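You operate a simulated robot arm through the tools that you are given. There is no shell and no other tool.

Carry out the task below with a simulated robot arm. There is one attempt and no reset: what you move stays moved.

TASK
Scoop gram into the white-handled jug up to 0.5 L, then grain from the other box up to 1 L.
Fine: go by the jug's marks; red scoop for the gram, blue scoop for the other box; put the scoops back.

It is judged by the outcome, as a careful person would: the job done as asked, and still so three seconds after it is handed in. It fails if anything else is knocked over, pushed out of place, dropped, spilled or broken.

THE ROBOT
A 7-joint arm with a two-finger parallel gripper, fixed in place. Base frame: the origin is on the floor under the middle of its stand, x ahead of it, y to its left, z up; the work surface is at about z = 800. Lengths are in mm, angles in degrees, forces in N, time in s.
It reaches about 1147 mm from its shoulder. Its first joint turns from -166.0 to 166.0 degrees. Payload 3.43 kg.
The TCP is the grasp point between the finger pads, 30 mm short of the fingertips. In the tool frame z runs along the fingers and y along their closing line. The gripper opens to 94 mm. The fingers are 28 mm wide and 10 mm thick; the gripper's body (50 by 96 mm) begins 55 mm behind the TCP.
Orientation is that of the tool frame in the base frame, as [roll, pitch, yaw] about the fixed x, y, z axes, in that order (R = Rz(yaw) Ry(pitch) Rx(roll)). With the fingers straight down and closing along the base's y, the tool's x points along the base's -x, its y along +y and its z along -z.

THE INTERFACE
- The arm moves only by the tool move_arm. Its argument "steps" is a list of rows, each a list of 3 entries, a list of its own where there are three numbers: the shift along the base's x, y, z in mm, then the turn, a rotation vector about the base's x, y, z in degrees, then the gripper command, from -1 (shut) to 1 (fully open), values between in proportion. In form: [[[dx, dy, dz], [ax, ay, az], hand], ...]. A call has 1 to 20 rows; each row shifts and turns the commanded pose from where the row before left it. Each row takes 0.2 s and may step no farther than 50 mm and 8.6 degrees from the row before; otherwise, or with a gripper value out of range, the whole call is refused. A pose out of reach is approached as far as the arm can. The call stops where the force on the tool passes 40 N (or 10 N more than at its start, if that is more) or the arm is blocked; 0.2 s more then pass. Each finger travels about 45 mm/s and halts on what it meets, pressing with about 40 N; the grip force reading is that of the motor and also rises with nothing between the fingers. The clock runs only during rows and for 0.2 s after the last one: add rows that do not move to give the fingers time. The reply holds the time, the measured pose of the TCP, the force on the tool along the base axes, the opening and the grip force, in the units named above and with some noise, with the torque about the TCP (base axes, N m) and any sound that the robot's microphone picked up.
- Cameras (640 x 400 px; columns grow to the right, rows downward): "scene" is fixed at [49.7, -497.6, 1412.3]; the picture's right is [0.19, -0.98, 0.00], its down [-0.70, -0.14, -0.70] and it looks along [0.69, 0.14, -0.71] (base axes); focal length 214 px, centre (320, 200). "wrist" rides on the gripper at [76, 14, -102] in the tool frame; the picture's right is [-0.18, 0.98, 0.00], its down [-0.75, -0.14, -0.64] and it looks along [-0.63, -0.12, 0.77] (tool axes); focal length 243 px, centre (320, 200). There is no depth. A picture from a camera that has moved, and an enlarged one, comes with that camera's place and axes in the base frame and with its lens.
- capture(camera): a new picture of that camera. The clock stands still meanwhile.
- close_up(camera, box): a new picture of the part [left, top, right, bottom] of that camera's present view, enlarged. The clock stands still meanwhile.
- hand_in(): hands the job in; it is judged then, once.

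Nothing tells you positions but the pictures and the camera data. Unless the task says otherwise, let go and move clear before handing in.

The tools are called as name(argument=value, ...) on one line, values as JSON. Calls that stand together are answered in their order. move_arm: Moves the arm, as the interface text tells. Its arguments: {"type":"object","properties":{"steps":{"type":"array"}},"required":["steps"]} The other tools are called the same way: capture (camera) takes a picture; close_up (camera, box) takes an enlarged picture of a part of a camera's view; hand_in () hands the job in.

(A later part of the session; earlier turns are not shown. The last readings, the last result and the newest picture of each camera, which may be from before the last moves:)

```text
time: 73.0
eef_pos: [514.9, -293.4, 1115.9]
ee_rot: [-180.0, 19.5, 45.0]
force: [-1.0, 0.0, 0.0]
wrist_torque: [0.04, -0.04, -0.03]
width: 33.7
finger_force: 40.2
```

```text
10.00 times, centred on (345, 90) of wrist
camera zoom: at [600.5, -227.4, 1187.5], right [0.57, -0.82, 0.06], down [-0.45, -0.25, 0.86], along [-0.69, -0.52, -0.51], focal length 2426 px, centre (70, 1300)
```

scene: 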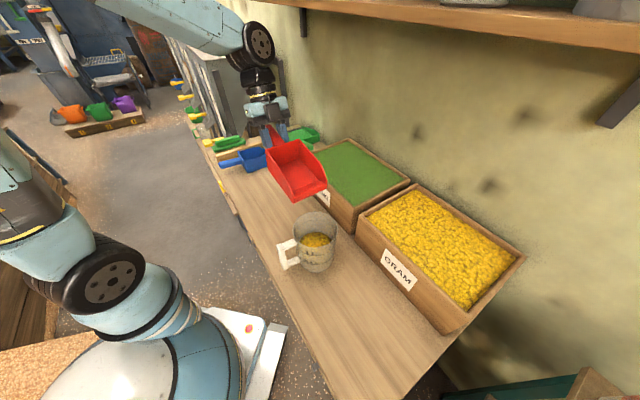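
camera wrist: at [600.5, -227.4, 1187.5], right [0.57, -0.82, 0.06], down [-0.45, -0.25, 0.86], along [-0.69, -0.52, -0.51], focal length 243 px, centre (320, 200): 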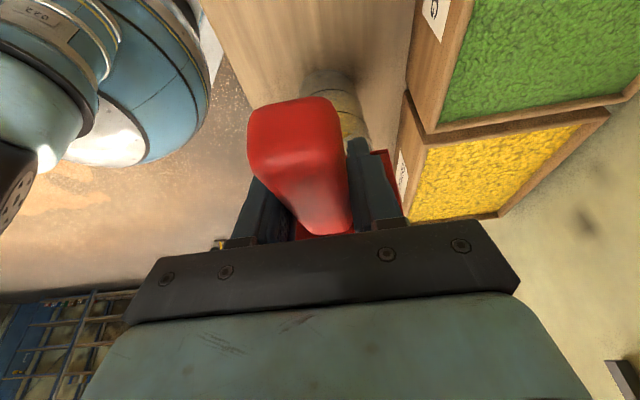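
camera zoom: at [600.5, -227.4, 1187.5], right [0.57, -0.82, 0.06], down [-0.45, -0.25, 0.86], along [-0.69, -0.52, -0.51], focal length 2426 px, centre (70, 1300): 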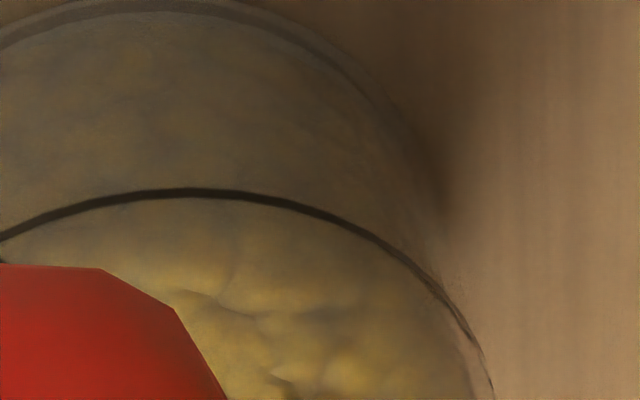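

Both angles suggest the gram is within about 2 mm of the 0.5 L ring. I'll swing back to the red scoop's resting place, where the wrist camera can see the jug from a low side angle, before deciding on a top-up.

move_arm(steps=[[[1, 2.6, 0], [0, 0, 1.5], -1], [[2, 6, 0], [0, 0, 3.5], -1], [[3.05, 8.55, 0], [0, 0, 5], -1], [[3.05, 8.55, 0], [0, 0, 5], -1], [[3.05, 8.55, 0], [0, 0, 5], -1], [[3.05, 8.55, 0], [0, 0, 5], -1], [[3.05, 8.55, 0], [0, 0, 5], -1], [[3.05, 8.55, 0], [0, 0, 5], -1], [[3.05, 8.55, 0], [0, 0, 5], -1], [[3.05, 8.55, 0], [0, 0, 5], -1], [[3.05, 8.55, 0], [0, 0, 5], -1], [[3.05, 8.55, 0], [0, 0, 5], -1], [[3.05, 8.55, 0], [0, 0, 5], -1], [[3.05, 8.55, 0], [0, 0, 5], -1], [[3.05, 8.55, 0], [0, 0, 5], -1], [[3.05, 8.55, 0], [0, 0, 5], -1], [[3.05, 8.55, 0], [0, 0, 5], -1], [[3.05, 8.55, 0], [0, 0, 5], -1], [[2, 6, 0], [0, 0, 3.5], -1], [[1, 2.6, 0], [0, 0, 1.5], -1]])

move_arm(steps=[[[0, 0, -10], [0, 0, 0], -1], [[0, 0, -25], [0, 0, 0], -1], [[0, 0, -35], [0, 0, 0], -1], [[0, 0, -35], [0, 0, 0], -1], [[0, 0, -35], [0, 0, 0], -1], [[0, 0, -35], [0, 0, 0], -1], [[0, 0, -30], [0, 0, 0], -1], [[0, 0, -15], [0, 0, 0], -1], [[0, 0, 0], [0, 0, 0], -1]])

capture(camera="wrist")

capture(camera="scene")

```text
time: 77.2
eef_pos: [569.7, -136.3, 1118.0]
ee_rot: [-179.9, 19.4, 135.1]
force: [0.2, -0.3, -1.4]
wrist_torque: [0.07, 0.04, -0.01]
width: 33.7
finger_force: 39.7
```

```text
time: 79.2
eef_pos: [569.0, -136.9, 896.7]
ee_rot: [-179.9, 19.5, 135.1]
force: [0.2, 0.5, -1.0]
wrist_torque: [0.03, 0.02, 0.01]
width: 33.9
finger_force: 39.9
```

```text
taken
camera wrist: at [504.1, -51.3, 966.7], right [0.82, 0.57, 0.06], down [0.25, -0.45, 0.86], along [0.52, -0.68, -0.51], focal length 243 px, centre (320, 200)
```

wrist: 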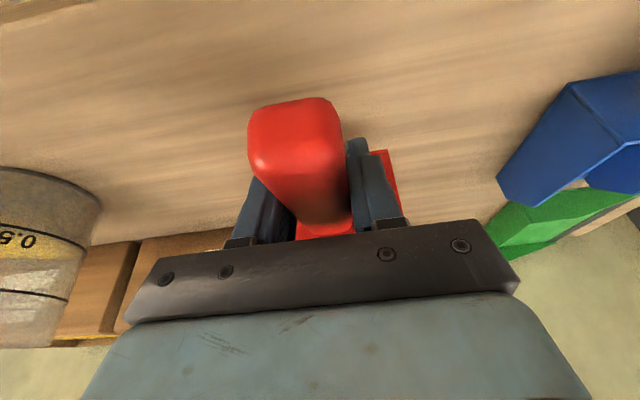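

```text
taken
```

scene: 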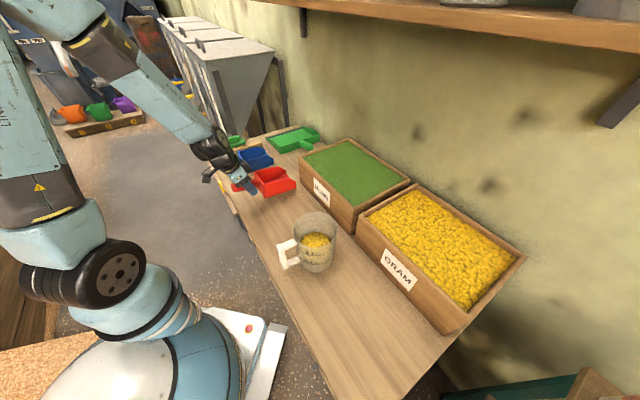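

close_up(camera="wrist", box=[0, 155, 120, 355])

close_up(camera="wrist", box=[0, 200, 100, 280])

close_up(camera="scene", box=[225, 150, 315, 220])

```text
2.00 times, centred on (60, 255) of wrist
camera zoom: at [504.1, -51.3, 966.7], right [0.82, 0.57, 0.06], down [0.25, -0.45, 0.86], along [0.52, -0.68, -0.51], focal length 485 px, centre (840, 90)
```

zoom: 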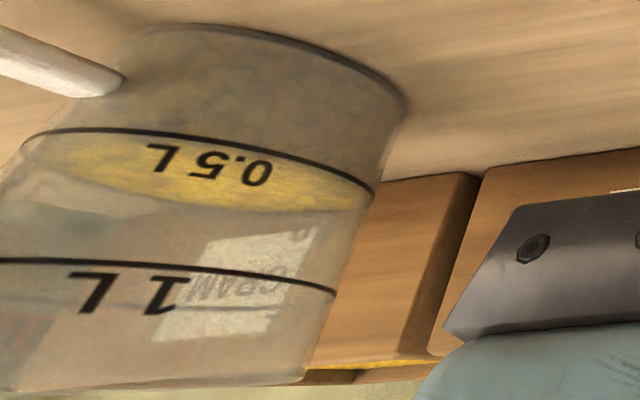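

```text
5.00 times, centred on (50, 240) of wrist
camera zoom: at [504.1, -51.3, 966.7], right [0.82, 0.57, 0.06], down [0.25, -0.45, 0.86], along [0.52, -0.68, -0.51], focal length 1213 px, centre (1670, 0)
```

zoom: 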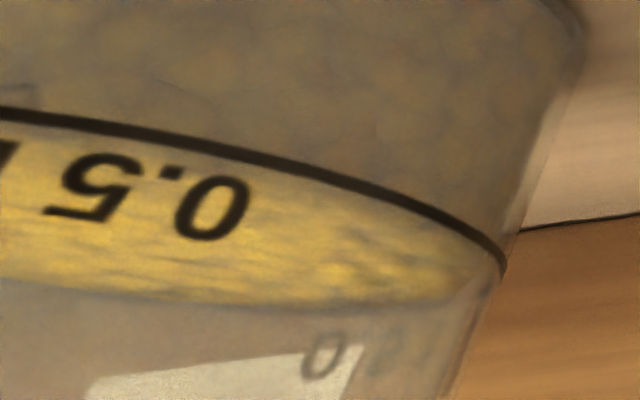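

```text
5.71 times, centred on (270, 185) of scene
camera zoom: at [49.7, -497.6, 1412.3], right [0.19, -0.98, 0.0], down [-0.7, -0.14, -0.7], along [0.69, 0.14, -0.71], focal length 1226 px, centre (606, 286)
```

zoom: 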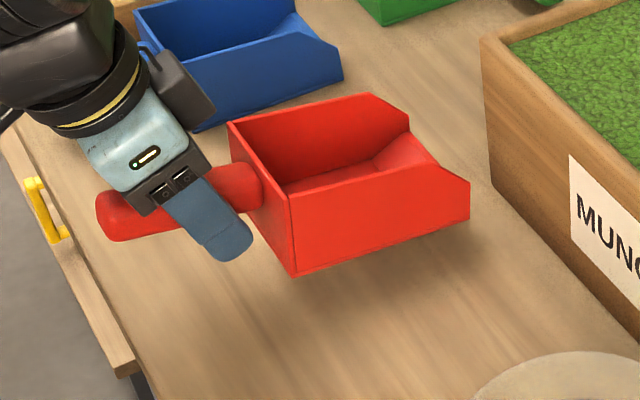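

close_up(camera="wrist", box=[75, 235, 110, 265])

close_up(camera="wrist", box=[30, 215, 70, 245])

```text
13.33 times, centred on (92, 250) of wrist
camera zoom: at [504.1, -51.3, 966.7], right [0.82, 0.57, 0.06], down [0.25, -0.45, 0.86], along [0.52, -0.68, -0.51], focal length 3235 px, centre (3353, -467)
```

zoom: 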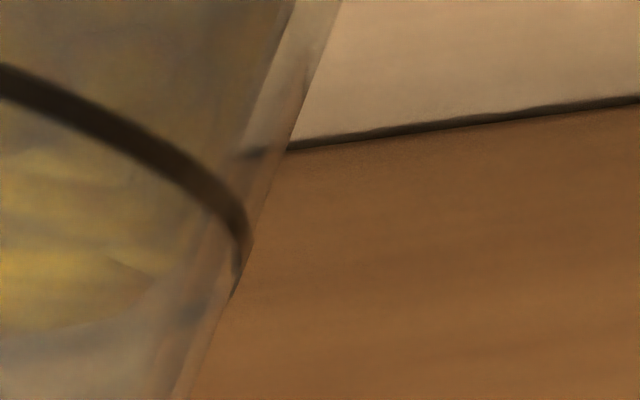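

```text
13.33 times, centred on (50, 230) of wrist
camera zoom: at [504.1, -51.3, 966.7], right [0.82, 0.57, 0.06], down [0.25, -0.45, 0.86], along [0.52, -0.68, -0.51], focal length 3235 px, centre (3920, -200)
```

zoom: 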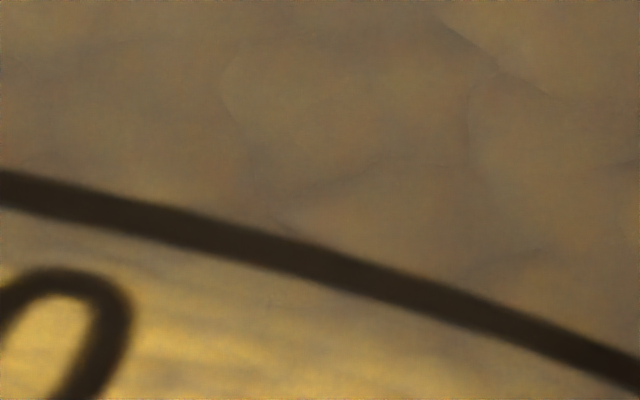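

From the side, the gram surface sits right at the 0.5 L line. That's good, so I'll put the red scoop back. It tilts a few degrees lip-down in the grip, so I'll correct that first and check.

move_arm(steps=[[[0, 0, 0], [-2.12, -2.12, 0], -1], [[0, 0, 0], [-2.12, -2.12, 0], -1], [[0, 0, 0], [0, 0, 0], -1]])

close_up(camera="scene", box=[225, 150, 315, 220])

```text
time: 80.0
eef_pos: [569.2, -137.8, 895.3]
ee_rot: [180.0, 25.5, 135.0]
force: [0.0, -0.3, -1.5]
wrist_torque: [0.06, 0.04, 0.0]
width: 33.7
finger_force: 40.0
```

```text
5.71 times, centred on (270, 185) of scene
camera zoom: at [49.7, -497.6, 1412.3], right [0.19, -0.98, 0.0], down [-0.7, -0.14, -0.7], along [0.69, 0.14, -0.71], focal length 1226 px, centre (606, 286)
```

zoom: 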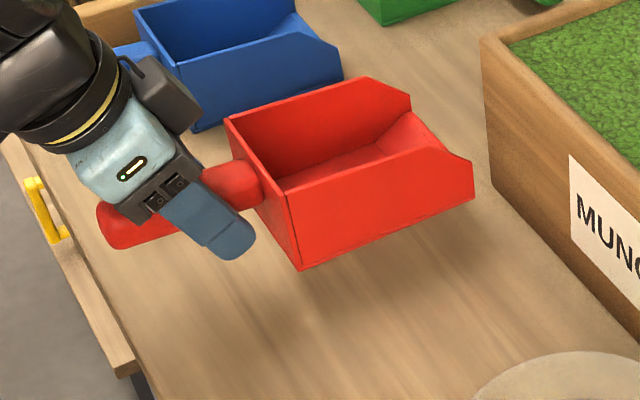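

It's level now. I'll lower it gently to its place.

move_arm(steps=[[[0.7, -1.2, -10], [0, 0, 0], -1], [[0.7, -1.2, -14], [0, 0, 0], -1], [[0.7, -1.1, -12], [0, 0, 0], -1], [[0, 0, -8], [0, 0, 0], -1], [[0, 0, -4], [0, 0, 0], -1], [[0, 0, 0], [0, 0, 0], -1]])

close_up(camera="scene", box=[225, 150, 315, 220])

```text
time: 81.4
eef_pos: [571.3, -140.5, 847.4]
ee_rot: [-180.0, 25.4, 135.2]
force: [0.0, 0.2, -1.4]
wrist_torque: [0.05, 0.05, 0.02]
width: 34.1
finger_force: 39.7
```

```text
5.71 times, centred on (270, 185) of scene
camera zoom: at [49.7, -497.6, 1412.3], right [0.19, -0.98, 0.0], down [-0.7, -0.14, -0.7], along [0.69, 0.14, -0.71], focal length 1226 px, centre (606, 286)
```

zoom: 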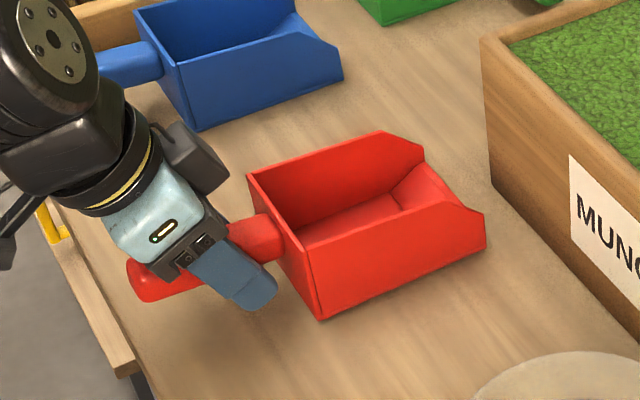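

move_arm(steps=[[[0, 0, -1.5], [0, 0, 0], -1], [[0, 0, -1.5], [0, 0, 0], -1], [[0, 0, 0], [0, 0, 0], -1]])

move_arm(steps=[[[0, 0, -1], [0, 0, 0], -1], [[0, 0, 0], [0, 0, 0], -1]])

close_up(camera="scene", box=[225, 150, 315, 220])

```text
time: 82.2
eef_pos: [571.2, -141.4, 845.4]
ee_rot: [180.0, 25.4, 135.1]
force: [0.1, -0.3, -0.9]
wrist_torque: [0.04, 0.06, 0.0]
width: 33.9
finger_force: 39.4
```

```text
time: 82.8
eef_pos: [569.3, -142.2, 843.6]
ee_rot: [179.9, 25.5, 135.0]
force: [0.2, -0.4, -1.2]
wrist_torque: [0.06, 0.05, -0.03]
width: 33.9
finger_force: 40.3
```

```text
5.71 times, centred on (270, 185) of scene
camera zoom: at [49.7, -497.6, 1412.3], right [0.19, -0.98, 0.0], down [-0.7, -0.14, -0.7], along [0.69, 0.14, -0.71], focal length 1226 px, centre (606, 286)
```

zoom: 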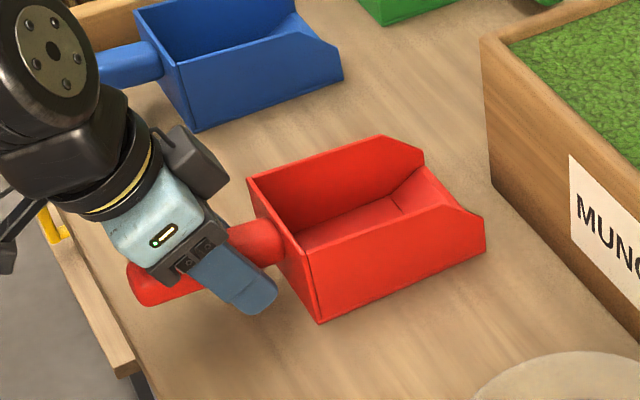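

move_arm(steps=[[[0, 0, -1], [0, 0, 0], -1], [[0, 0, -1], [0, 0, 0], -1], [[0, 0, 0], [0, 0, 0], -1]])

move_arm(steps=[[[0, 0, -1], [0, 0, 0], -1], [[0, 0, 0], [0, 0, 0], -1]])

close_up(camera="scene", box=[225, 150, 315, 220])

```text
time: 83.6
eef_pos: [571.6, -140.9, 842.6]
ee_rot: [180.0, 25.5, 135.0]
force: [-2.8, 3.5, 22.3]
wrist_torque: [-0.37, -0.38, -0.04]
width: 33.7
finger_force: 39.8
```

```text
time: 84.2
eef_pos: [569.8, -140.4, 842.7]
ee_rot: [180.0, 25.4, 135.0]
force: [-1.0, 4.3, 27.2]
wrist_torque: [-0.59, -0.56, 0.03]
width: 33.6
finger_force: 39.9
```

```text
5.71 times, centred on (270, 185) of scene
camera zoom: at [49.7, -497.6, 1412.3], right [0.19, -0.98, 0.0], down [-0.7, -0.14, -0.7], along [0.69, 0.14, -0.71], focal length 1226 px, centre (606, 286)
```

zoom: 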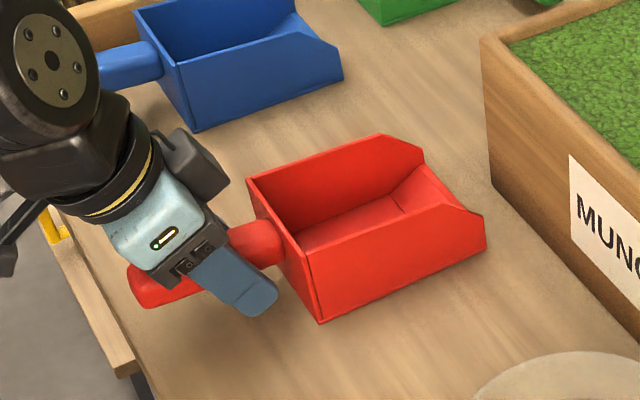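

The scoop is seated on the table. I'll relieve the pressure, open the fingers and withdraw upward.

move_arm(steps=[[[0, 0, 2], [0, 0, 0], -1], [[0, 0, 0], [0, 0, 0], -0.3], [[0, 0, 0], [0, 0, 0], 0.2], [[0, 0, 0], [0, 0, 0], 0.6], [[0, 0, 0], [0, 0, 0], 1], [[0, 0, 0], [0, 0, 0], 1], [[0, 0, 0], [0, 0, 0], 1]])

move_arm(steps=[[[0, 0, 8], [0, 0, 0], 1], [[0, 0, 15], [0, 0, 0], 1], [[0, 0, 25], [0, 0, 0], 1], [[0, 0, 35], [0, 0, 0], 1], [[0, 0, 35], [0, 0, 0], 1], [[0, 0, 30], [0, 0, 0], 1], [[0, 0, 15], [0, 0, 0], 1], [[0, 0, 0], [0, 0, 0], 1]])

capture(camera="scene")

capture(camera="wrist")

close_up(camera="scene", box=[200, 120, 330, 220])

```text
time: 85.8
eef_pos: [571.0, -140.7, 843.9]
ee_rot: [179.9, 25.4, 135.1]
force: [0.7, 0.2, -0.4]
wrist_torque: [-0.01, 0.0, -0.01]
width: 94.1
finger_force: 0.0
```

```text
time: 87.6
eef_pos: [571.6, -139.6, 1005.8]
ee_rot: [-179.8, 25.5, 135.1]
force: [0.0, 0.1, -0.4]
wrist_torque: [-0.03, 0.0, -0.01]
width: 94.2
finger_force: 0.0
```

```text
taken
```

scene: 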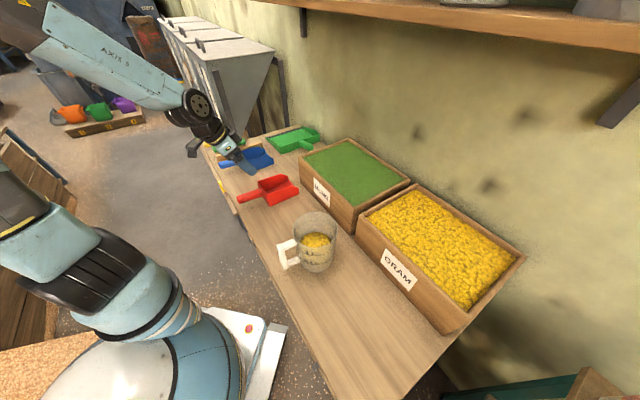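

```text
taken
camera wrist: at [501.4, -50.3, 1065.4], right [0.81, 0.58, 0.08], down [0.19, -0.39, 0.9], along [0.55, -0.72, -0.42], focal length 243 px, centre (320, 200)
```

wrist: 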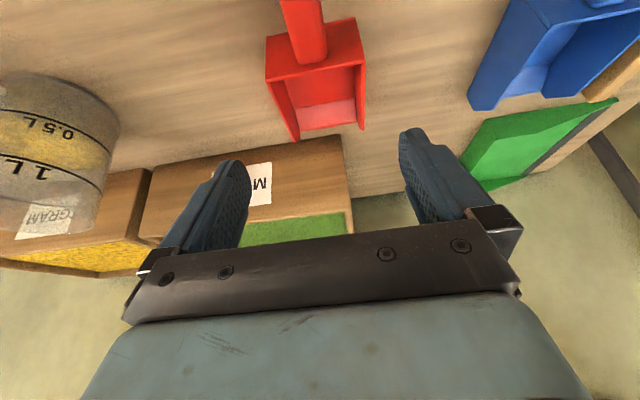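

```text
4.00 times, centred on (265, 170) of scene
camera zoom: at [49.7, -497.6, 1412.3], right [0.19, -0.98, 0.0], down [-0.7, -0.14, -0.7], along [0.69, 0.14, -0.71], focal length 858 px, centre (540, 320)
```

zoom: 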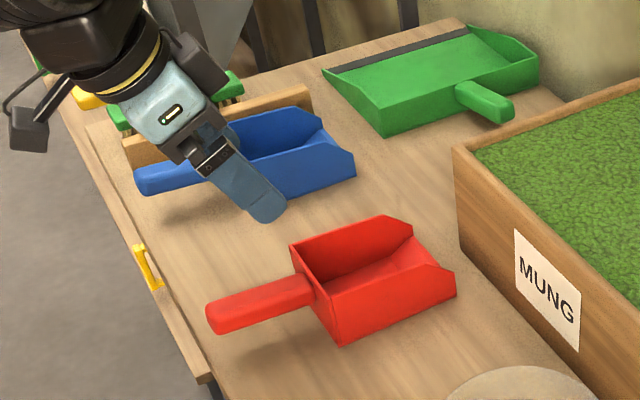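

The red scoop is back within a few mm of where it was. Next I'll go over the blue scoop and measure it.

move_arm(steps=[[[15, 15, 10], [1.9, 1.9, 0], 1], [[27, 27, 15], [1.9, 1.9, 0], 1], [[30, 30, 0], [0, 0, 0], 1], [[30, 30, 0], [0, 0, 0], 1], [[30, 30, 0], [0, 0, 0], 1], [[25, 28, 0], [0, 0, 0], 1], [[14, 15, 0], [0, 0, 0], 1], [[0, 0, 0], [0, 0, 0], 1]])

capture(camera="wrist")

capture(camera="scene")

```text
time: 89.4
eef_pos: [741.8, 33.7, 1031.1]
ee_rot: [-180.0, 20.0, 135.0]
force: [-0.8, 0.0, -0.6]
wrist_torque: [0.02, 0.03, -0.01]
width: 94.0
finger_force: 0.0
```

```text
taken
camera wrist: at [676.7, 119.4, 1101.0], right [0.82, 0.57, 0.06], down [0.25, -0.44, 0.86], along [0.52, -0.69, -0.5], focal length 243 px, centre (320, 200)
```

wrist: 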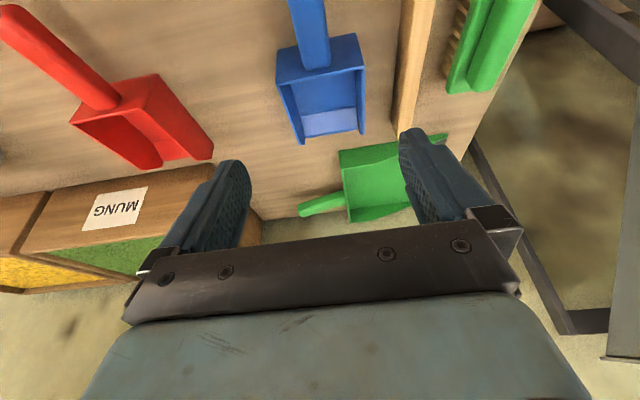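

```text
taken
```

scene: 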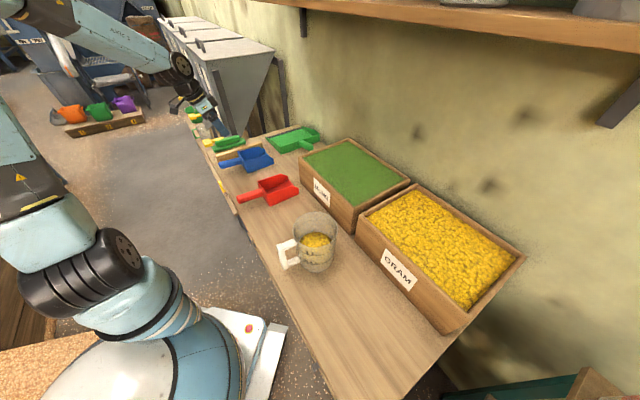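

close_up(camera="wrist", box=[240, 0, 440, 150])

close_up(camera="scene", box=[205, 125, 285, 185])

```text
2.67 times, centred on (340, 75) of wrist
camera zoom: at [676.7, 119.4, 1101.0], right [0.82, 0.57, 0.06], down [0.25, -0.44, 0.86], along [0.52, -0.69, -0.5], focal length 647 px, centre (267, 533)
```

zoom: 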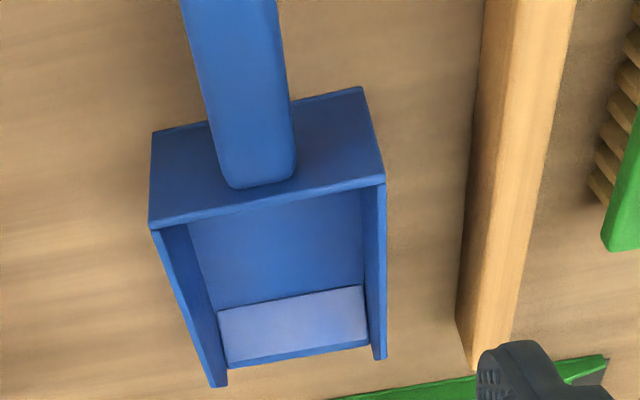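

```text
6.67 times, centred on (245, 155) of scene
camera zoom: at [49.7, -497.6, 1412.3], right [0.19, -0.98, 0.0], down [-0.7, -0.14, -0.7], along [0.69, 0.14, -0.71], focal length 1430 px, centre (820, 500)
```

zoom: 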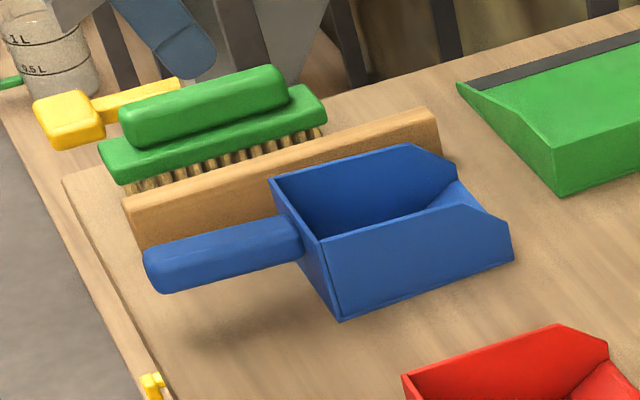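

The blue scoop lies parallel to the red one, with its handle centred near table-axis position 549 and a wooden strip well clear to its right. I'll descend with the same grasp that worked.

move_arm(steps=[[[2.5, -2, -25], [0, 0, 0], 1], [[2.4, -2, -35], [0, 0, 0], 1], [[0, 0, -35], [0, 0, 0], 1], [[0, 0, -35], [0, 0, 0], 1], [[0, 0, -30], [0, 0, 0], 1], [[0, 0, -20], [0, 0, 0], 1], [[0, 0, -10], [0, 0, 0], 1], [[0, 0, 0], [0, 0, 0], 1]])

capture(camera="wrist")

close_up(camera="scene", box=[205, 125, 285, 185])

```text
time: 91.2
eef_pos: [748.7, 30.0, 841.9]
ee_rot: [180.0, 20.0, 135.1]
force: [0.3, -0.8, -0.5]
wrist_torque: [0.01, 0.02, 0.0]
width: 94.1
finger_force: 0.0
```

```text
taken
camera wrist: at [682.7, 116.0, 911.9], right [0.82, 0.57, 0.06], down [0.25, -0.44, 0.86], along [0.52, -0.69, -0.5], focal length 243 px, centre (320, 200)
```

wrist: 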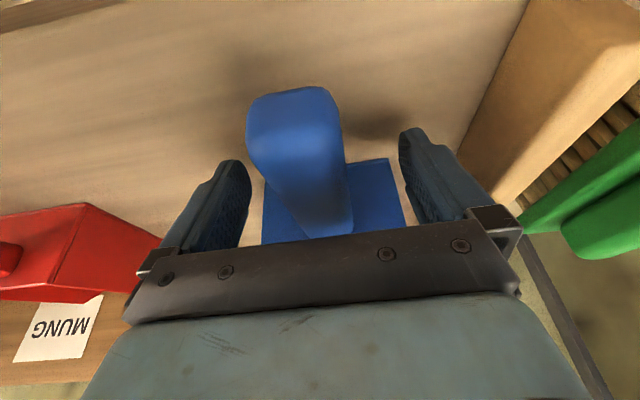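

```text
6.67 times, centred on (245, 155) of scene
camera zoom: at [49.7, -497.6, 1412.3], right [0.19, -0.98, 0.0], down [-0.7, -0.14, -0.7], along [0.69, 0.14, -0.71], focal length 1430 px, centre (820, 500)
```

zoom: 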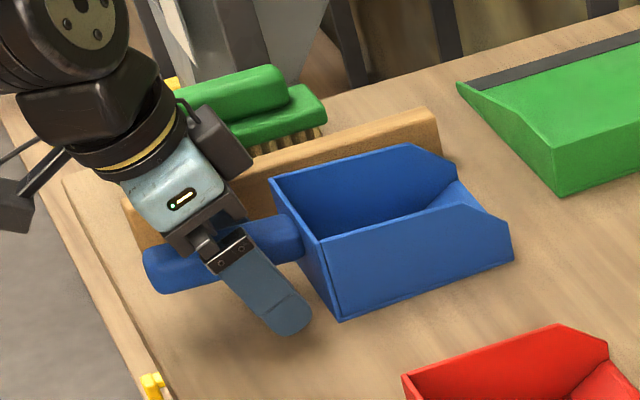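

The view matches the successful red grasp. I'll close and lift slowly.

move_arm(steps=[[[0, 0, 0], [0, 0, 0], -1], [[0, 0, 0], [0, 0, 0], -1], [[0, 0, 0], [0, 0, 0], -1], [[0, 0, 0], [0, 0, 0], -1], [[0, 0, 0], [0, 0, 0], -1], [[0, 0, 0], [0, 0, 0], -1]])

move_arm(steps=[[[0, 0, 2], [0, 0, 0], -1], [[0, 0, 2], [0, 0, 0], -1], [[0, 0, 2], [0, 0, 0], -1], [[0, 0, 2], [0, 0, 0], -1], [[0, 0, 4], [0, 0, 0], -1], [[0, 0, 6], [0, 0, 0], -1], [[0, 0, 9], [0, 0, 0], -1], [[0, 0, 12], [0, 0, 0], -1], [[0, 0, 14], [0, 0, 0], -1], [[0, 0, 14], [0, 0, 0], -1], [[0, 0, 14], [0, 0, 0], -1], [[0, 0, 10], [0, 0, 0], -1], [[0, 0, 5], [0, 0, 0], -1], [[0, 0, 0], [0, 0, 0], -1]])

capture(camera="scene")

capture(camera="wrist")

```text
time: 92.6
eef_pos: [748.5, 30.7, 842.4]
ee_rot: [180.0, 20.1, 135.2]
force: [-0.2, -0.3, -0.3]
wrist_torque: [0.01, 0.0, -0.01]
width: 33.8
finger_force: 40.1
```

```text
time: 95.6
eef_pos: [745.9, 30.2, 937.3]
ee_rot: [180.0, 20.2, 134.9]
force: [0.1, 0.6, -1.1]
wrist_torque: [0.05, 0.02, -0.01]
width: 33.8
finger_force: 40.6
```

```text
taken
```

scene: 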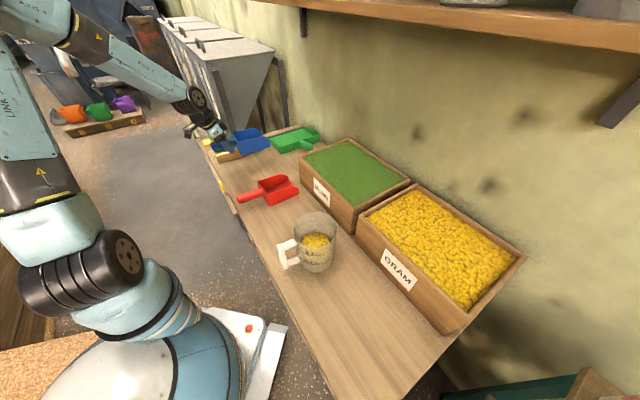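

```text
taken
camera wrist: at [681.7, 116.3, 1006.9], right [0.82, 0.57, 0.06], down [0.25, -0.44, 0.86], along [0.52, -0.69, -0.5], focal length 243 px, centre (320, 200)
```

wrist: 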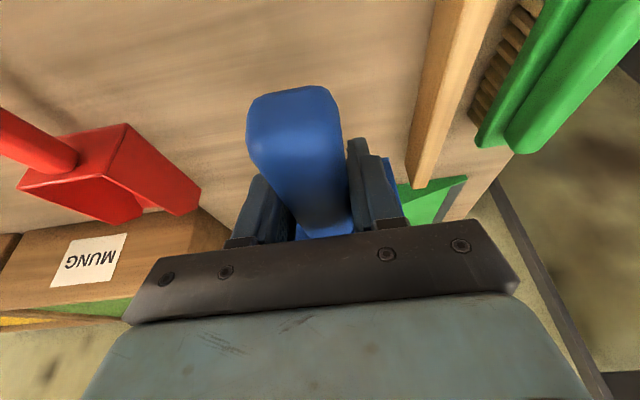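

The blue scoop is held firmly. I'll rise and carry it over the mung box.

move_arm(steps=[[[0, 0, 10], [0, 0, 0], -1], [[0, 0, 25], [0, 0, 0], -1], [[0, 0, 35], [0, 0, 0], -1], [[0, 0, 30], [0, 0, 0], -1], [[0, 0, 19], [0, 0, 0], -1], [[0, 0, 0], [0, 0, 0], -1]])

move_arm(steps=[[[-2.8, -8.3, 0], [0, 0, 0], -1], [[-6.6, -19.4, 0], [0, 0, 0], -1], [[-9.42, -27.7, 0], [0, 0, 0], -1], [[-9.42, -27.7, 0], [0, 0, 0], -1], [[-9.42, -27.7, 0], [0, 0, 0], -1], [[-9.42, -27.7, 0], [0, 0, 0], -1], [[-9.42, -27.7, 0], [0, 0, 0], -1], [[-9.42, -27.7, 0], [0, 0, 0], -1], [[-9.42, -27.7, 0], [0, 0, 0], -1], [[-9.42, -27.7, 0], [0, 0, 0], -1], [[-9.42, -27.7, 0], [0, 0, 0], -1], [[-9.42, -27.7, 0], [0, 0, 0], -1], [[-9.42, -27.7, 0], [0, 0, 0], -1], [[-9.42, -27.7, 0], [0, 0, 0], -1], [[-9.42, -27.7, 0], [0, 0, 0], -1], [[-6.6, -19.4, 0], [0, 0, 0], -1], [[-2.8, -8.3, 0], [0, 0, 0], -1], [[0, 0, 0], [0, 0, 0], -1]])

capture(camera="scene")

capture(camera="wrist")

```text
time: 97.0
eef_pos: [747.3, 27.1, 1057.0]
ee_rot: [-180.0, 20.1, 135.2]
force: [-0.5, -0.6, -1.5]
wrist_torque: [0.08, 0.06, -0.01]
width: 33.9
finger_force: 40.1
```

```text
time: 100.8
eef_pos: [604.7, -384.5, 1057.4]
ee_rot: [-179.9, 20.1, 135.1]
force: [-0.3, 1.0, -1.3]
wrist_torque: [0.08, 0.05, -0.01]
width: 33.8
finger_force: 39.3
```

```text
taken
```

scene: 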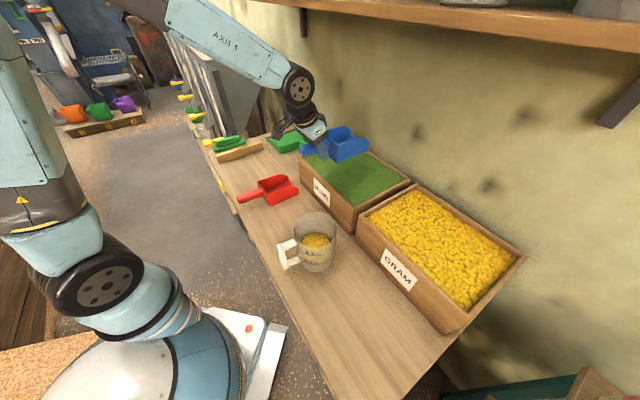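

```text
taken
camera wrist: at [539.2, -299.6, 1127.5], right [0.82, 0.57, 0.06], down [0.25, -0.44, 0.86], along [0.52, -0.69, -0.5], focal length 243 px, centre (320, 200)
```

wrist: 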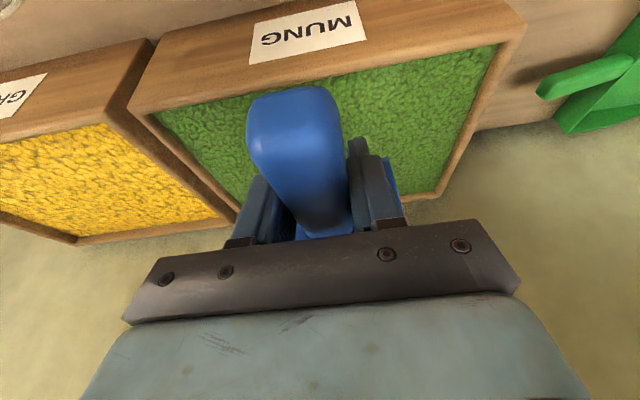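

I'm in the same position relative to the mung box. I'll run the same dig profile, slightly deeper.

move_arm(steps=[[[0.6, -0.6, -4.3], [5.3, 5.3, 0], -1], [[0.6, -0.6, -4.3], [5.3, 5.3, 0], -1], [[0.6, -0.6, -4.3], [5.3, 5.3, 0], -1], [[0.6, -0.6, -4.3], [5.3, 5.3, 0], -1], [[7.07, -7.07, -9], [0, 0, 0], -1], [[7.07, -7.07, -9], [0, 0, 0], -1], [[7.07, -7.07, -9], [0, 0, 0], -1], [[7.07, -7.07, -9], [0, 0, 0], -1], [[7.07, -7.07, -9], [0, 0, 0], -1], [[0, 0, -9.6], [-2.83, -2.83, 0], -1], [[0, 0, -9.6], [-2.83, -2.83, 0], -1], [[0, 0, -9.6], [-2.83, -2.83, 0], -1], [[0, 0, -9.6], [-2.83, -2.83, 0], -1], [[0, 0, -9.6], [-2.83, -2.83, 0], -1]])

close_up(camera="scene", box=[270, 90, 430, 230])

```text
time: 103.8
eef_pos: [643.6, -424.1, 945.0]
ee_rot: [180.0, 10.0, 135.0]
force: [0.4, -0.4, -4.9]
wrist_torque: [0.17, 0.16, 0.01]
width: 33.7
finger_force: 40.0
```

```text
2.86 times, centred on (350, 160) of scene
camera zoom: at [49.7, -497.6, 1412.3], right [0.19, -0.98, 0.0], down [-0.7, -0.14, -0.7], along [0.69, 0.14, -0.71], focal length 613 px, centre (234, 314)
```

zoom: 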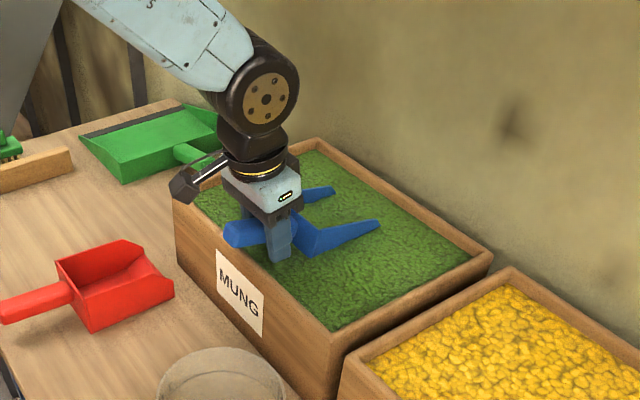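

The scoop is loading nicely. I'll level and lift.

move_arm(steps=[[[0, 0, 0], [-3.18, -3.18, 0], -1], [[0, 0, 3], [-3.18, -3.18, 0], -1], [[0, 0, 5], [-3.18, -3.18, 0], -1], [[0, 0, 7], [-3.18, -3.18, 0], -1], [[0, 0, 10], [0, 0, 0], -1], [[0, 0, 13], [0, 0, 0], -1], [[0, 0, 18], [0, 0, 0], -1], [[0, 0, 20], [0, 0, 0], -1], [[0, 0, 20], [0, 0, 0], -1], [[0, 0, 20], [0, 0, 0], -1], [[0, 0, 15], [0, 0, 0], -1], [[0, 0, 8], [0, 0, 0], -1], [[0, 0, 0], [0, 0, 0], -1]])

close_up(camera="scene", box=[270, 70, 430, 210])

capture(camera="wrist")

```text
time: 106.6
eef_pos: [644.1, -424.9, 1084.4]
ee_rot: [180.0, 28.0, 135.0]
force: [0.3, 0.1, -3.1]
wrist_torque: [0.17, 0.21, 0.01]
width: 33.8
finger_force: 40.0
```

```text
2.86 times, centred on (350, 140) of scene
camera zoom: at [49.7, -497.6, 1412.3], right [0.19, -0.98, 0.0], down [-0.7, -0.14, -0.7], along [0.69, 0.14, -0.71], focal length 613 px, centre (234, 371)
```

zoom: 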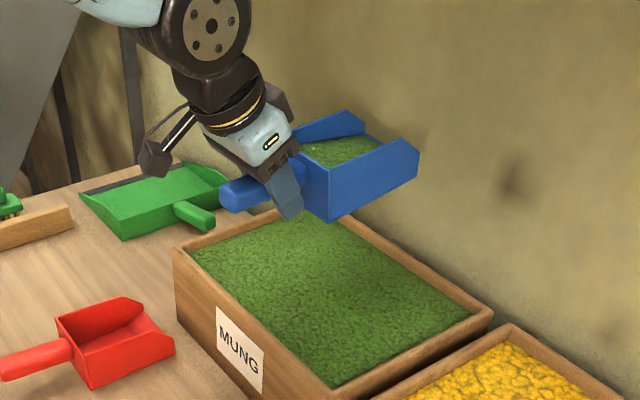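

```text
taken
camera wrist: at [571.9, -332.5, 1139.0], right [0.81, 0.58, 0.09], down [0.16, -0.36, 0.92], along [0.57, -0.73, -0.38], focal length 243 px, centre (320, 200)
```

wrist: 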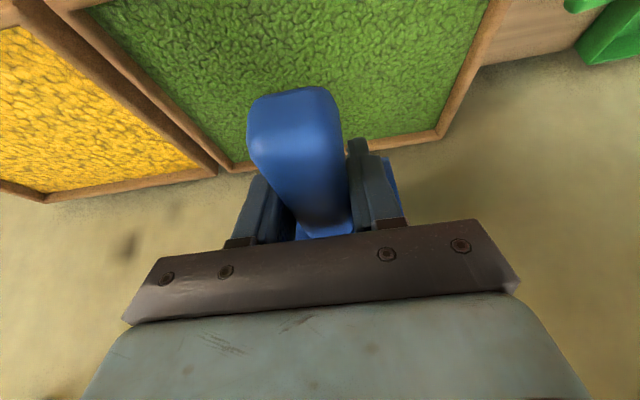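

The mung load looks good and stays below the walls. I'll swing it level to the jug pre-pour pose.

move_arm(steps=[[[-2.1, 2.3, 0], [0, 0, -1.5], -1], [[-4.9, 5.3, 0], [0, 0, -3.5], -1], [[-6.99, 7.54, 0], [0, 0, -5], -1], [[-6.99, 7.54, 0], [0, 0, -5], -1], [[-6.99, 7.54, 0], [0, 0, -5], -1], [[-6.99, 7.54, 0], [0, 0, -5], -1], [[-6.99, 7.54, 0], [0, 0, -5], -1], [[-6.99, 7.54, 0], [0, 0, -5], -1], [[-6.99, 7.54, 0], [0, 0, -5], -1], [[-6.99, 7.54, 0], [0, 0, -5], -1], [[-6.99, 7.54, 0], [0, 0, -5], -1], [[-6.99, 7.54, 0], [0, 0, -5], -1], [[-6.99, 7.54, 0], [0, 0, -5], -1], [[-6.99, 7.54, 0], [0, 0, -5], -1], [[-6.99, 7.54, 0], [0, 0, -5], -1], [[-6.99, 7.54, 0], [0, 0, -5], -1], [[-6.99, 7.54, 0], [0, 0, -5], -1], [[-6.99, 7.54, 0], [0, 0, -5], -1], [[-4.9, 5.3, 0], [0, 0, -3.5], -1], [[-2.1, 2.3, 0], [0, 0, -1.5], -1]])

capture(camera="scene")

close_up(camera="scene", box=[240, 140, 380, 280])

```text
time: 110.8
eef_pos: [519.5, -288.7, 1085.3]
ee_rot: [-180.0, 28.1, 45.0]
force: [0.1, -0.6, -3.9]
wrist_torque: [0.18, -0.23, 0.01]
width: 33.9
finger_force: 39.7
```

```text
taken
```

scene: 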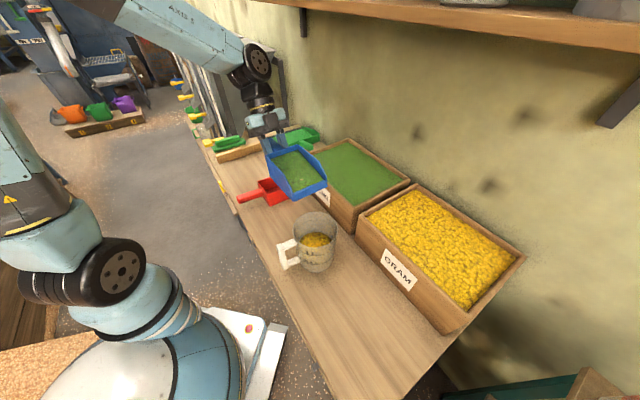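

```text
2.86 times, centred on (310, 210) of scene
camera zoom: at [49.7, -497.6, 1412.3], right [0.19, -0.98, 0.0], down [-0.7, -0.14, -0.7], along [0.69, 0.14, -0.71], focal length 613 px, centre (349, 171)
```

zoom: 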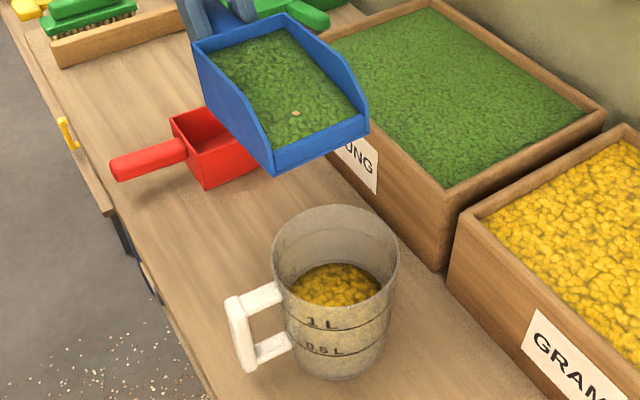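

I notice a small pale object in the mung in the scoop. I'll look closer before pouring.

close_up(camera="scene", box=[285, 150, 325, 190])

close_up(camera="scene", box=[297, 158, 312, 173])

close_up(camera="scene", box=[300, 130, 420, 220])

close_up(camera="scene", box=[285, 205, 345, 275])

```text
10.00 times, centred on (305, 170) of scene
camera zoom: at [49.7, -497.6, 1412.3], right [0.19, -0.98, 0.0], down [-0.7, -0.14, -0.7], along [0.69, 0.14, -0.71], focal length 2145 px, centre (470, 500)
```

zoom: 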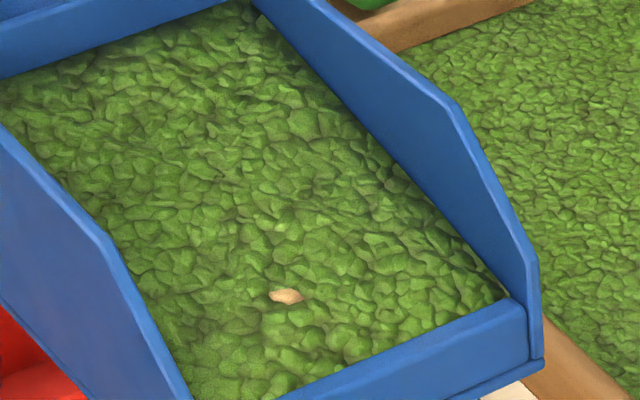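

```text
16.00 times, centred on (304, 166) of scene
camera zoom: at [49.7, -497.6, 1412.3], right [0.19, -0.98, 0.0], down [-0.7, -0.14, -0.7], along [0.69, 0.14, -0.71], focal length 3432 px, centre (568, 752)
```

zoom: 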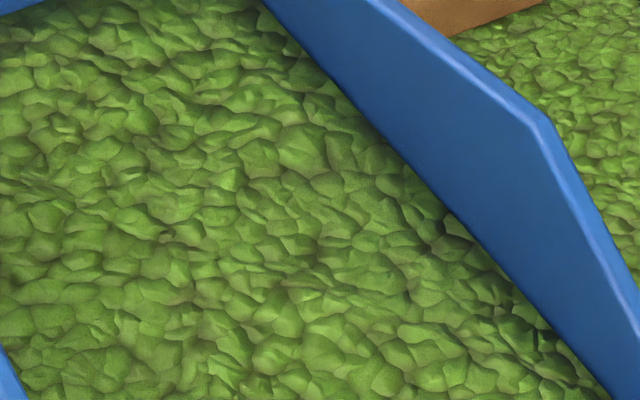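

```text
4.44 times, centred on (360, 175) of scene
camera zoom: at [49.7, -497.6, 1412.3], right [0.19, -0.98, 0.0], down [-0.7, -0.14, -0.7], along [0.69, 0.14, -0.71], focal length 953 px, centre (142, 311)
```

zoom: 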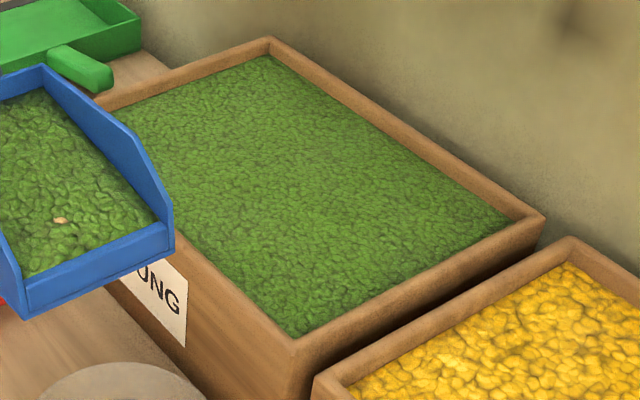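

```text
5.71 times, centred on (315, 240) of scene
camera zoom: at [49.7, -497.6, 1412.3], right [0.19, -0.98, 0.0], down [-0.7, -0.14, -0.7], along [0.69, 0.14, -0.71], focal length 1226 px, centre (349, -29)
```

zoom: 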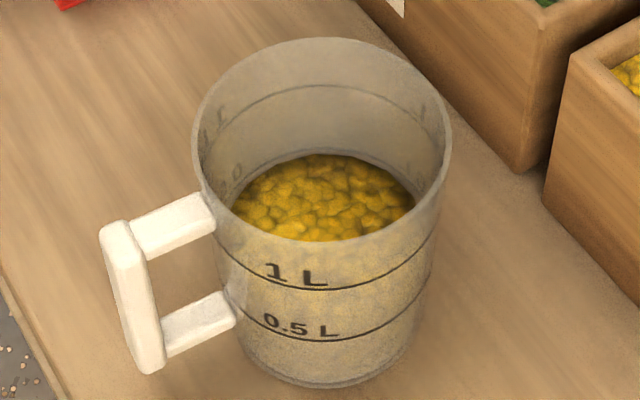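

close_up(camera="scene", box=[288, 170, 308, 190])

close_up(camera="scene", box=[0, 100, 200, 330])

close_up(camera="scene", box=[380, 180, 530, 310])

```text
16.00 times, centred on (298, 180) of scene
camera zoom: at [49.7, -497.6, 1412.3], right [0.19, -0.98, 0.0], down [-0.7, -0.14, -0.7], along [0.69, 0.14, -0.71], focal length 3432 px, centre (672, 520)
```

zoom: 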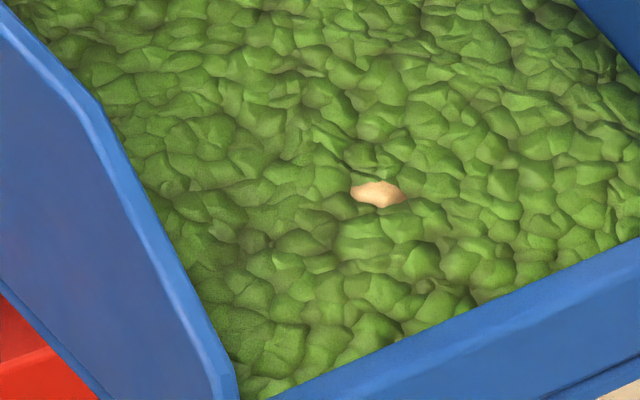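

```text
1.74 times, centred on (100, 215) of scene
camera zoom: at [49.7, -497.6, 1412.3], right [0.19, -0.98, 0.0], down [-0.7, -0.14, -0.7], along [0.69, 0.14, -0.71], focal length 373 px, centre (703, 174)
```

zoom: 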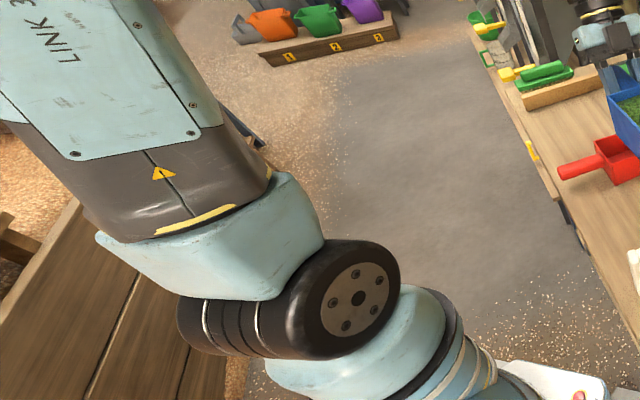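

```text
3.08 times, centred on (455, 245) of scene
camera zoom: at [49.7, -497.6, 1412.3], right [0.19, -0.98, 0.0], down [-0.7, -0.14, -0.7], along [0.69, 0.14, -0.71], focal length 660 px, centre (-95, 62)
```

zoom: 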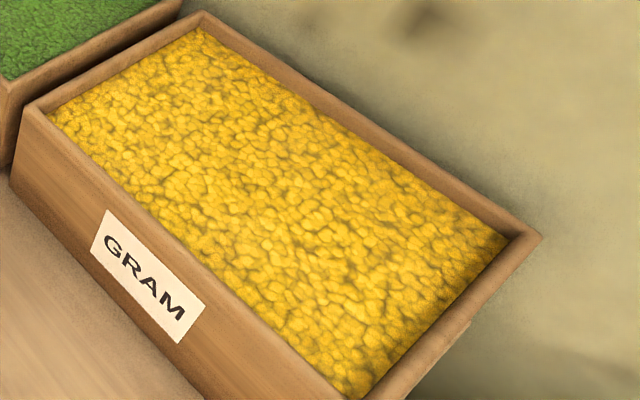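

There is a pale pebble-like bit in this mung load, and I don't want that in the jug. I'll return this scoopful to the mung box and take a clean one from another spot.

move_arm(steps=[[[2.7, -1, 0], [0, 0, 1.5], -1], [[6.3, -2.4, 0], [0, 0, 3.5], -1], [[9.03, -3.38, 0], [0, 0, 5], -1], [[9.03, -3.38, 0], [0, 0, 5], -1], [[9.03, -3.38, 0], [0, 0, 5], -1], [[9.03, -3.38, 0], [0, 0, 5], -1], [[9.03, -3.38, 0], [0, 0, 5], -1], [[9.03, -3.38, 0], [0, 0, 5], -1], [[9.03, -3.38, 0], [0, 0, 5], -1], [[9.03, -3.38, 0], [0, 0, 5], -1], [[9.03, -3.38, 0], [0, 0, 5], -1], [[9.03, -3.38, 0], [0, 0, 5], -1], [[9.03, -3.38, 0], [0, 0, 5], -1], [[9.03, -3.38, 0], [0, 0, 5], -1], [[9.03, -3.38, 0], [0, 0, 5], -1], [[9.03, -3.38, 0], [0, 0, 5], -1], [[9.03, -3.38, 0], [0, 0, 5], -1], [[9.03, -3.38, 0], [0, 0, 5], -1], [[6.3, -2.4, 0], [0, 0, 3.5], -1], [[2.7, -1, 0], [0, 0, 1.5], -1]])

capture(camera="scene")

close_up(camera="scene", box=[270, 70, 430, 210])

```text
time: 115.0
eef_pos: [680.8, -349.9, 1084.7]
ee_rot: [180.0, 28.1, 135.2]
force: [0.0, -0.4, -4.0]
wrist_torque: [0.18, 0.18, -0.02]
width: 33.5
finger_force: 40.1
```

```text
taken
```

scene: 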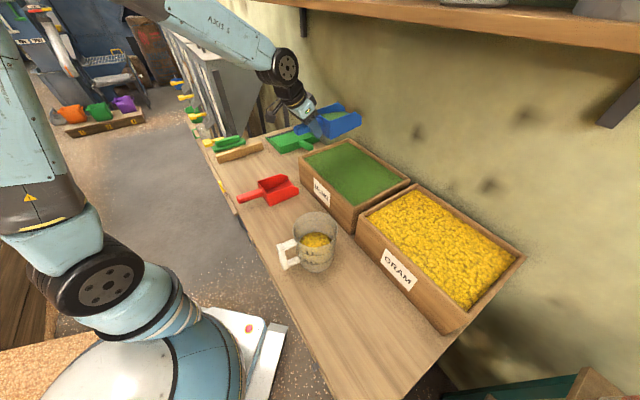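

```text
2.86 times, centred on (350, 140) of scene
camera zoom: at [49.7, -497.6, 1412.3], right [0.19, -0.98, 0.0], down [-0.7, -0.14, -0.7], along [0.69, 0.14, -0.71], focal length 613 px, centre (234, 371)
```

zoom: 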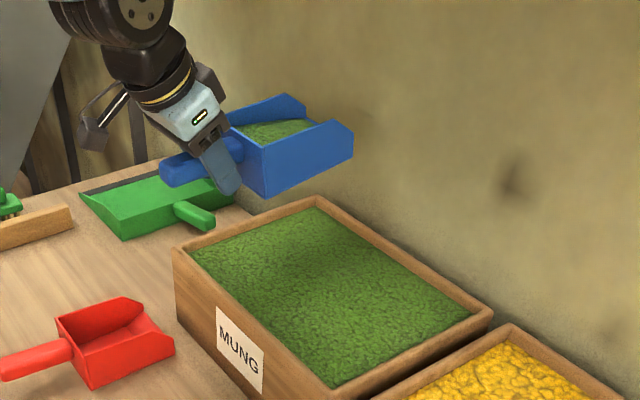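

I'm over the mung box, so I'll tip it all back in.

move_arm(steps=[[[1.4, -1.4, 1], [3.96, 3.96, 0], -1], [[1.4, -1.4, 1], [3.96, 3.96, 0], -1], [[1.4, -1.4, 1], [3.96, 3.96, 0], -1], [[1.4, -1.4, 1], [3.96, 3.96, 0], -1], [[1.4, -1.4, 1], [3.96, 3.96, 0], -1], [[1.4, -1.4, 1], [3.96, 3.96, 0], -1], [[1.4, -1.4, 1], [3.96, 3.96, 0], -1], [[1.4, -1.4, 1], [3.96, 3.96, 0], -1], [[1.4, -1.4, 1], [3.96, 3.96, 0], -1], [[1.4, -1.4, 1], [3.96, 3.96, 0], -1], [[0, 0, 0], [2.1, 2.1, 0], -1], [[0, 0, 0], [2.1, 2.1, 0], -1], [[0, 0, 0], [0, 0, 0], -1], [[0, 0, 0], [0, 0, 0], -1], [[0, 0, 0], [0, 0, 0], -1], [[0, 0, 0], [0, 0, 0], -1]])

close_up(camera="scene", box=[270, 90, 430, 230])

capture(camera="wrist")

```text
time: 118.4
eef_pos: [694.6, -362.5, 1094.3]
ee_rot: [179.9, -33.8, 134.9]
force: [-0.7, -0.1, -1.7]
wrist_torque: [0.02, 0.04, 0.0]
width: 33.9
finger_force: 40.3
```

```text
2.86 times, centred on (350, 160) of scene
camera zoom: at [49.7, -497.6, 1412.3], right [0.19, -0.98, 0.0], down [-0.7, -0.14, -0.7], along [0.69, 0.14, -0.71], focal length 613 px, centre (234, 314)
```

zoom: 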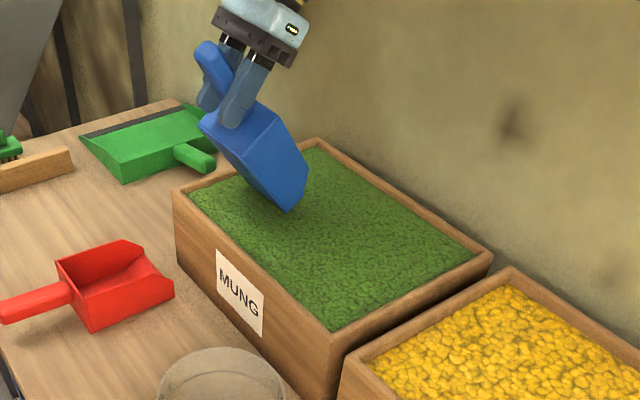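

```text
taken
camera wrist: at [699.7, -348.3, 1222.3], right [0.8, 0.59, -0.1], down [0.6, -0.79, 0.11], along [-0.02, -0.15, -0.99], focal length 243 px, centre (320, 200)
```

wrist: 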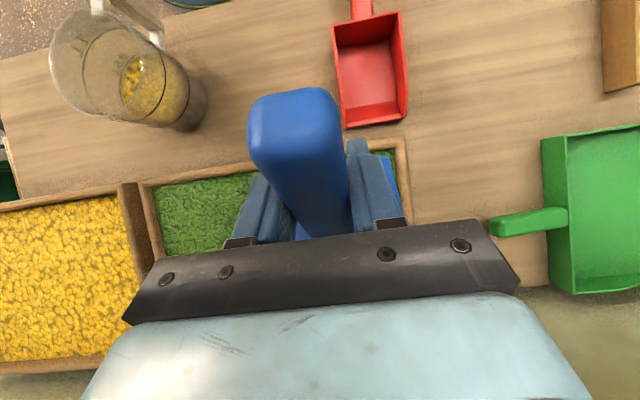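

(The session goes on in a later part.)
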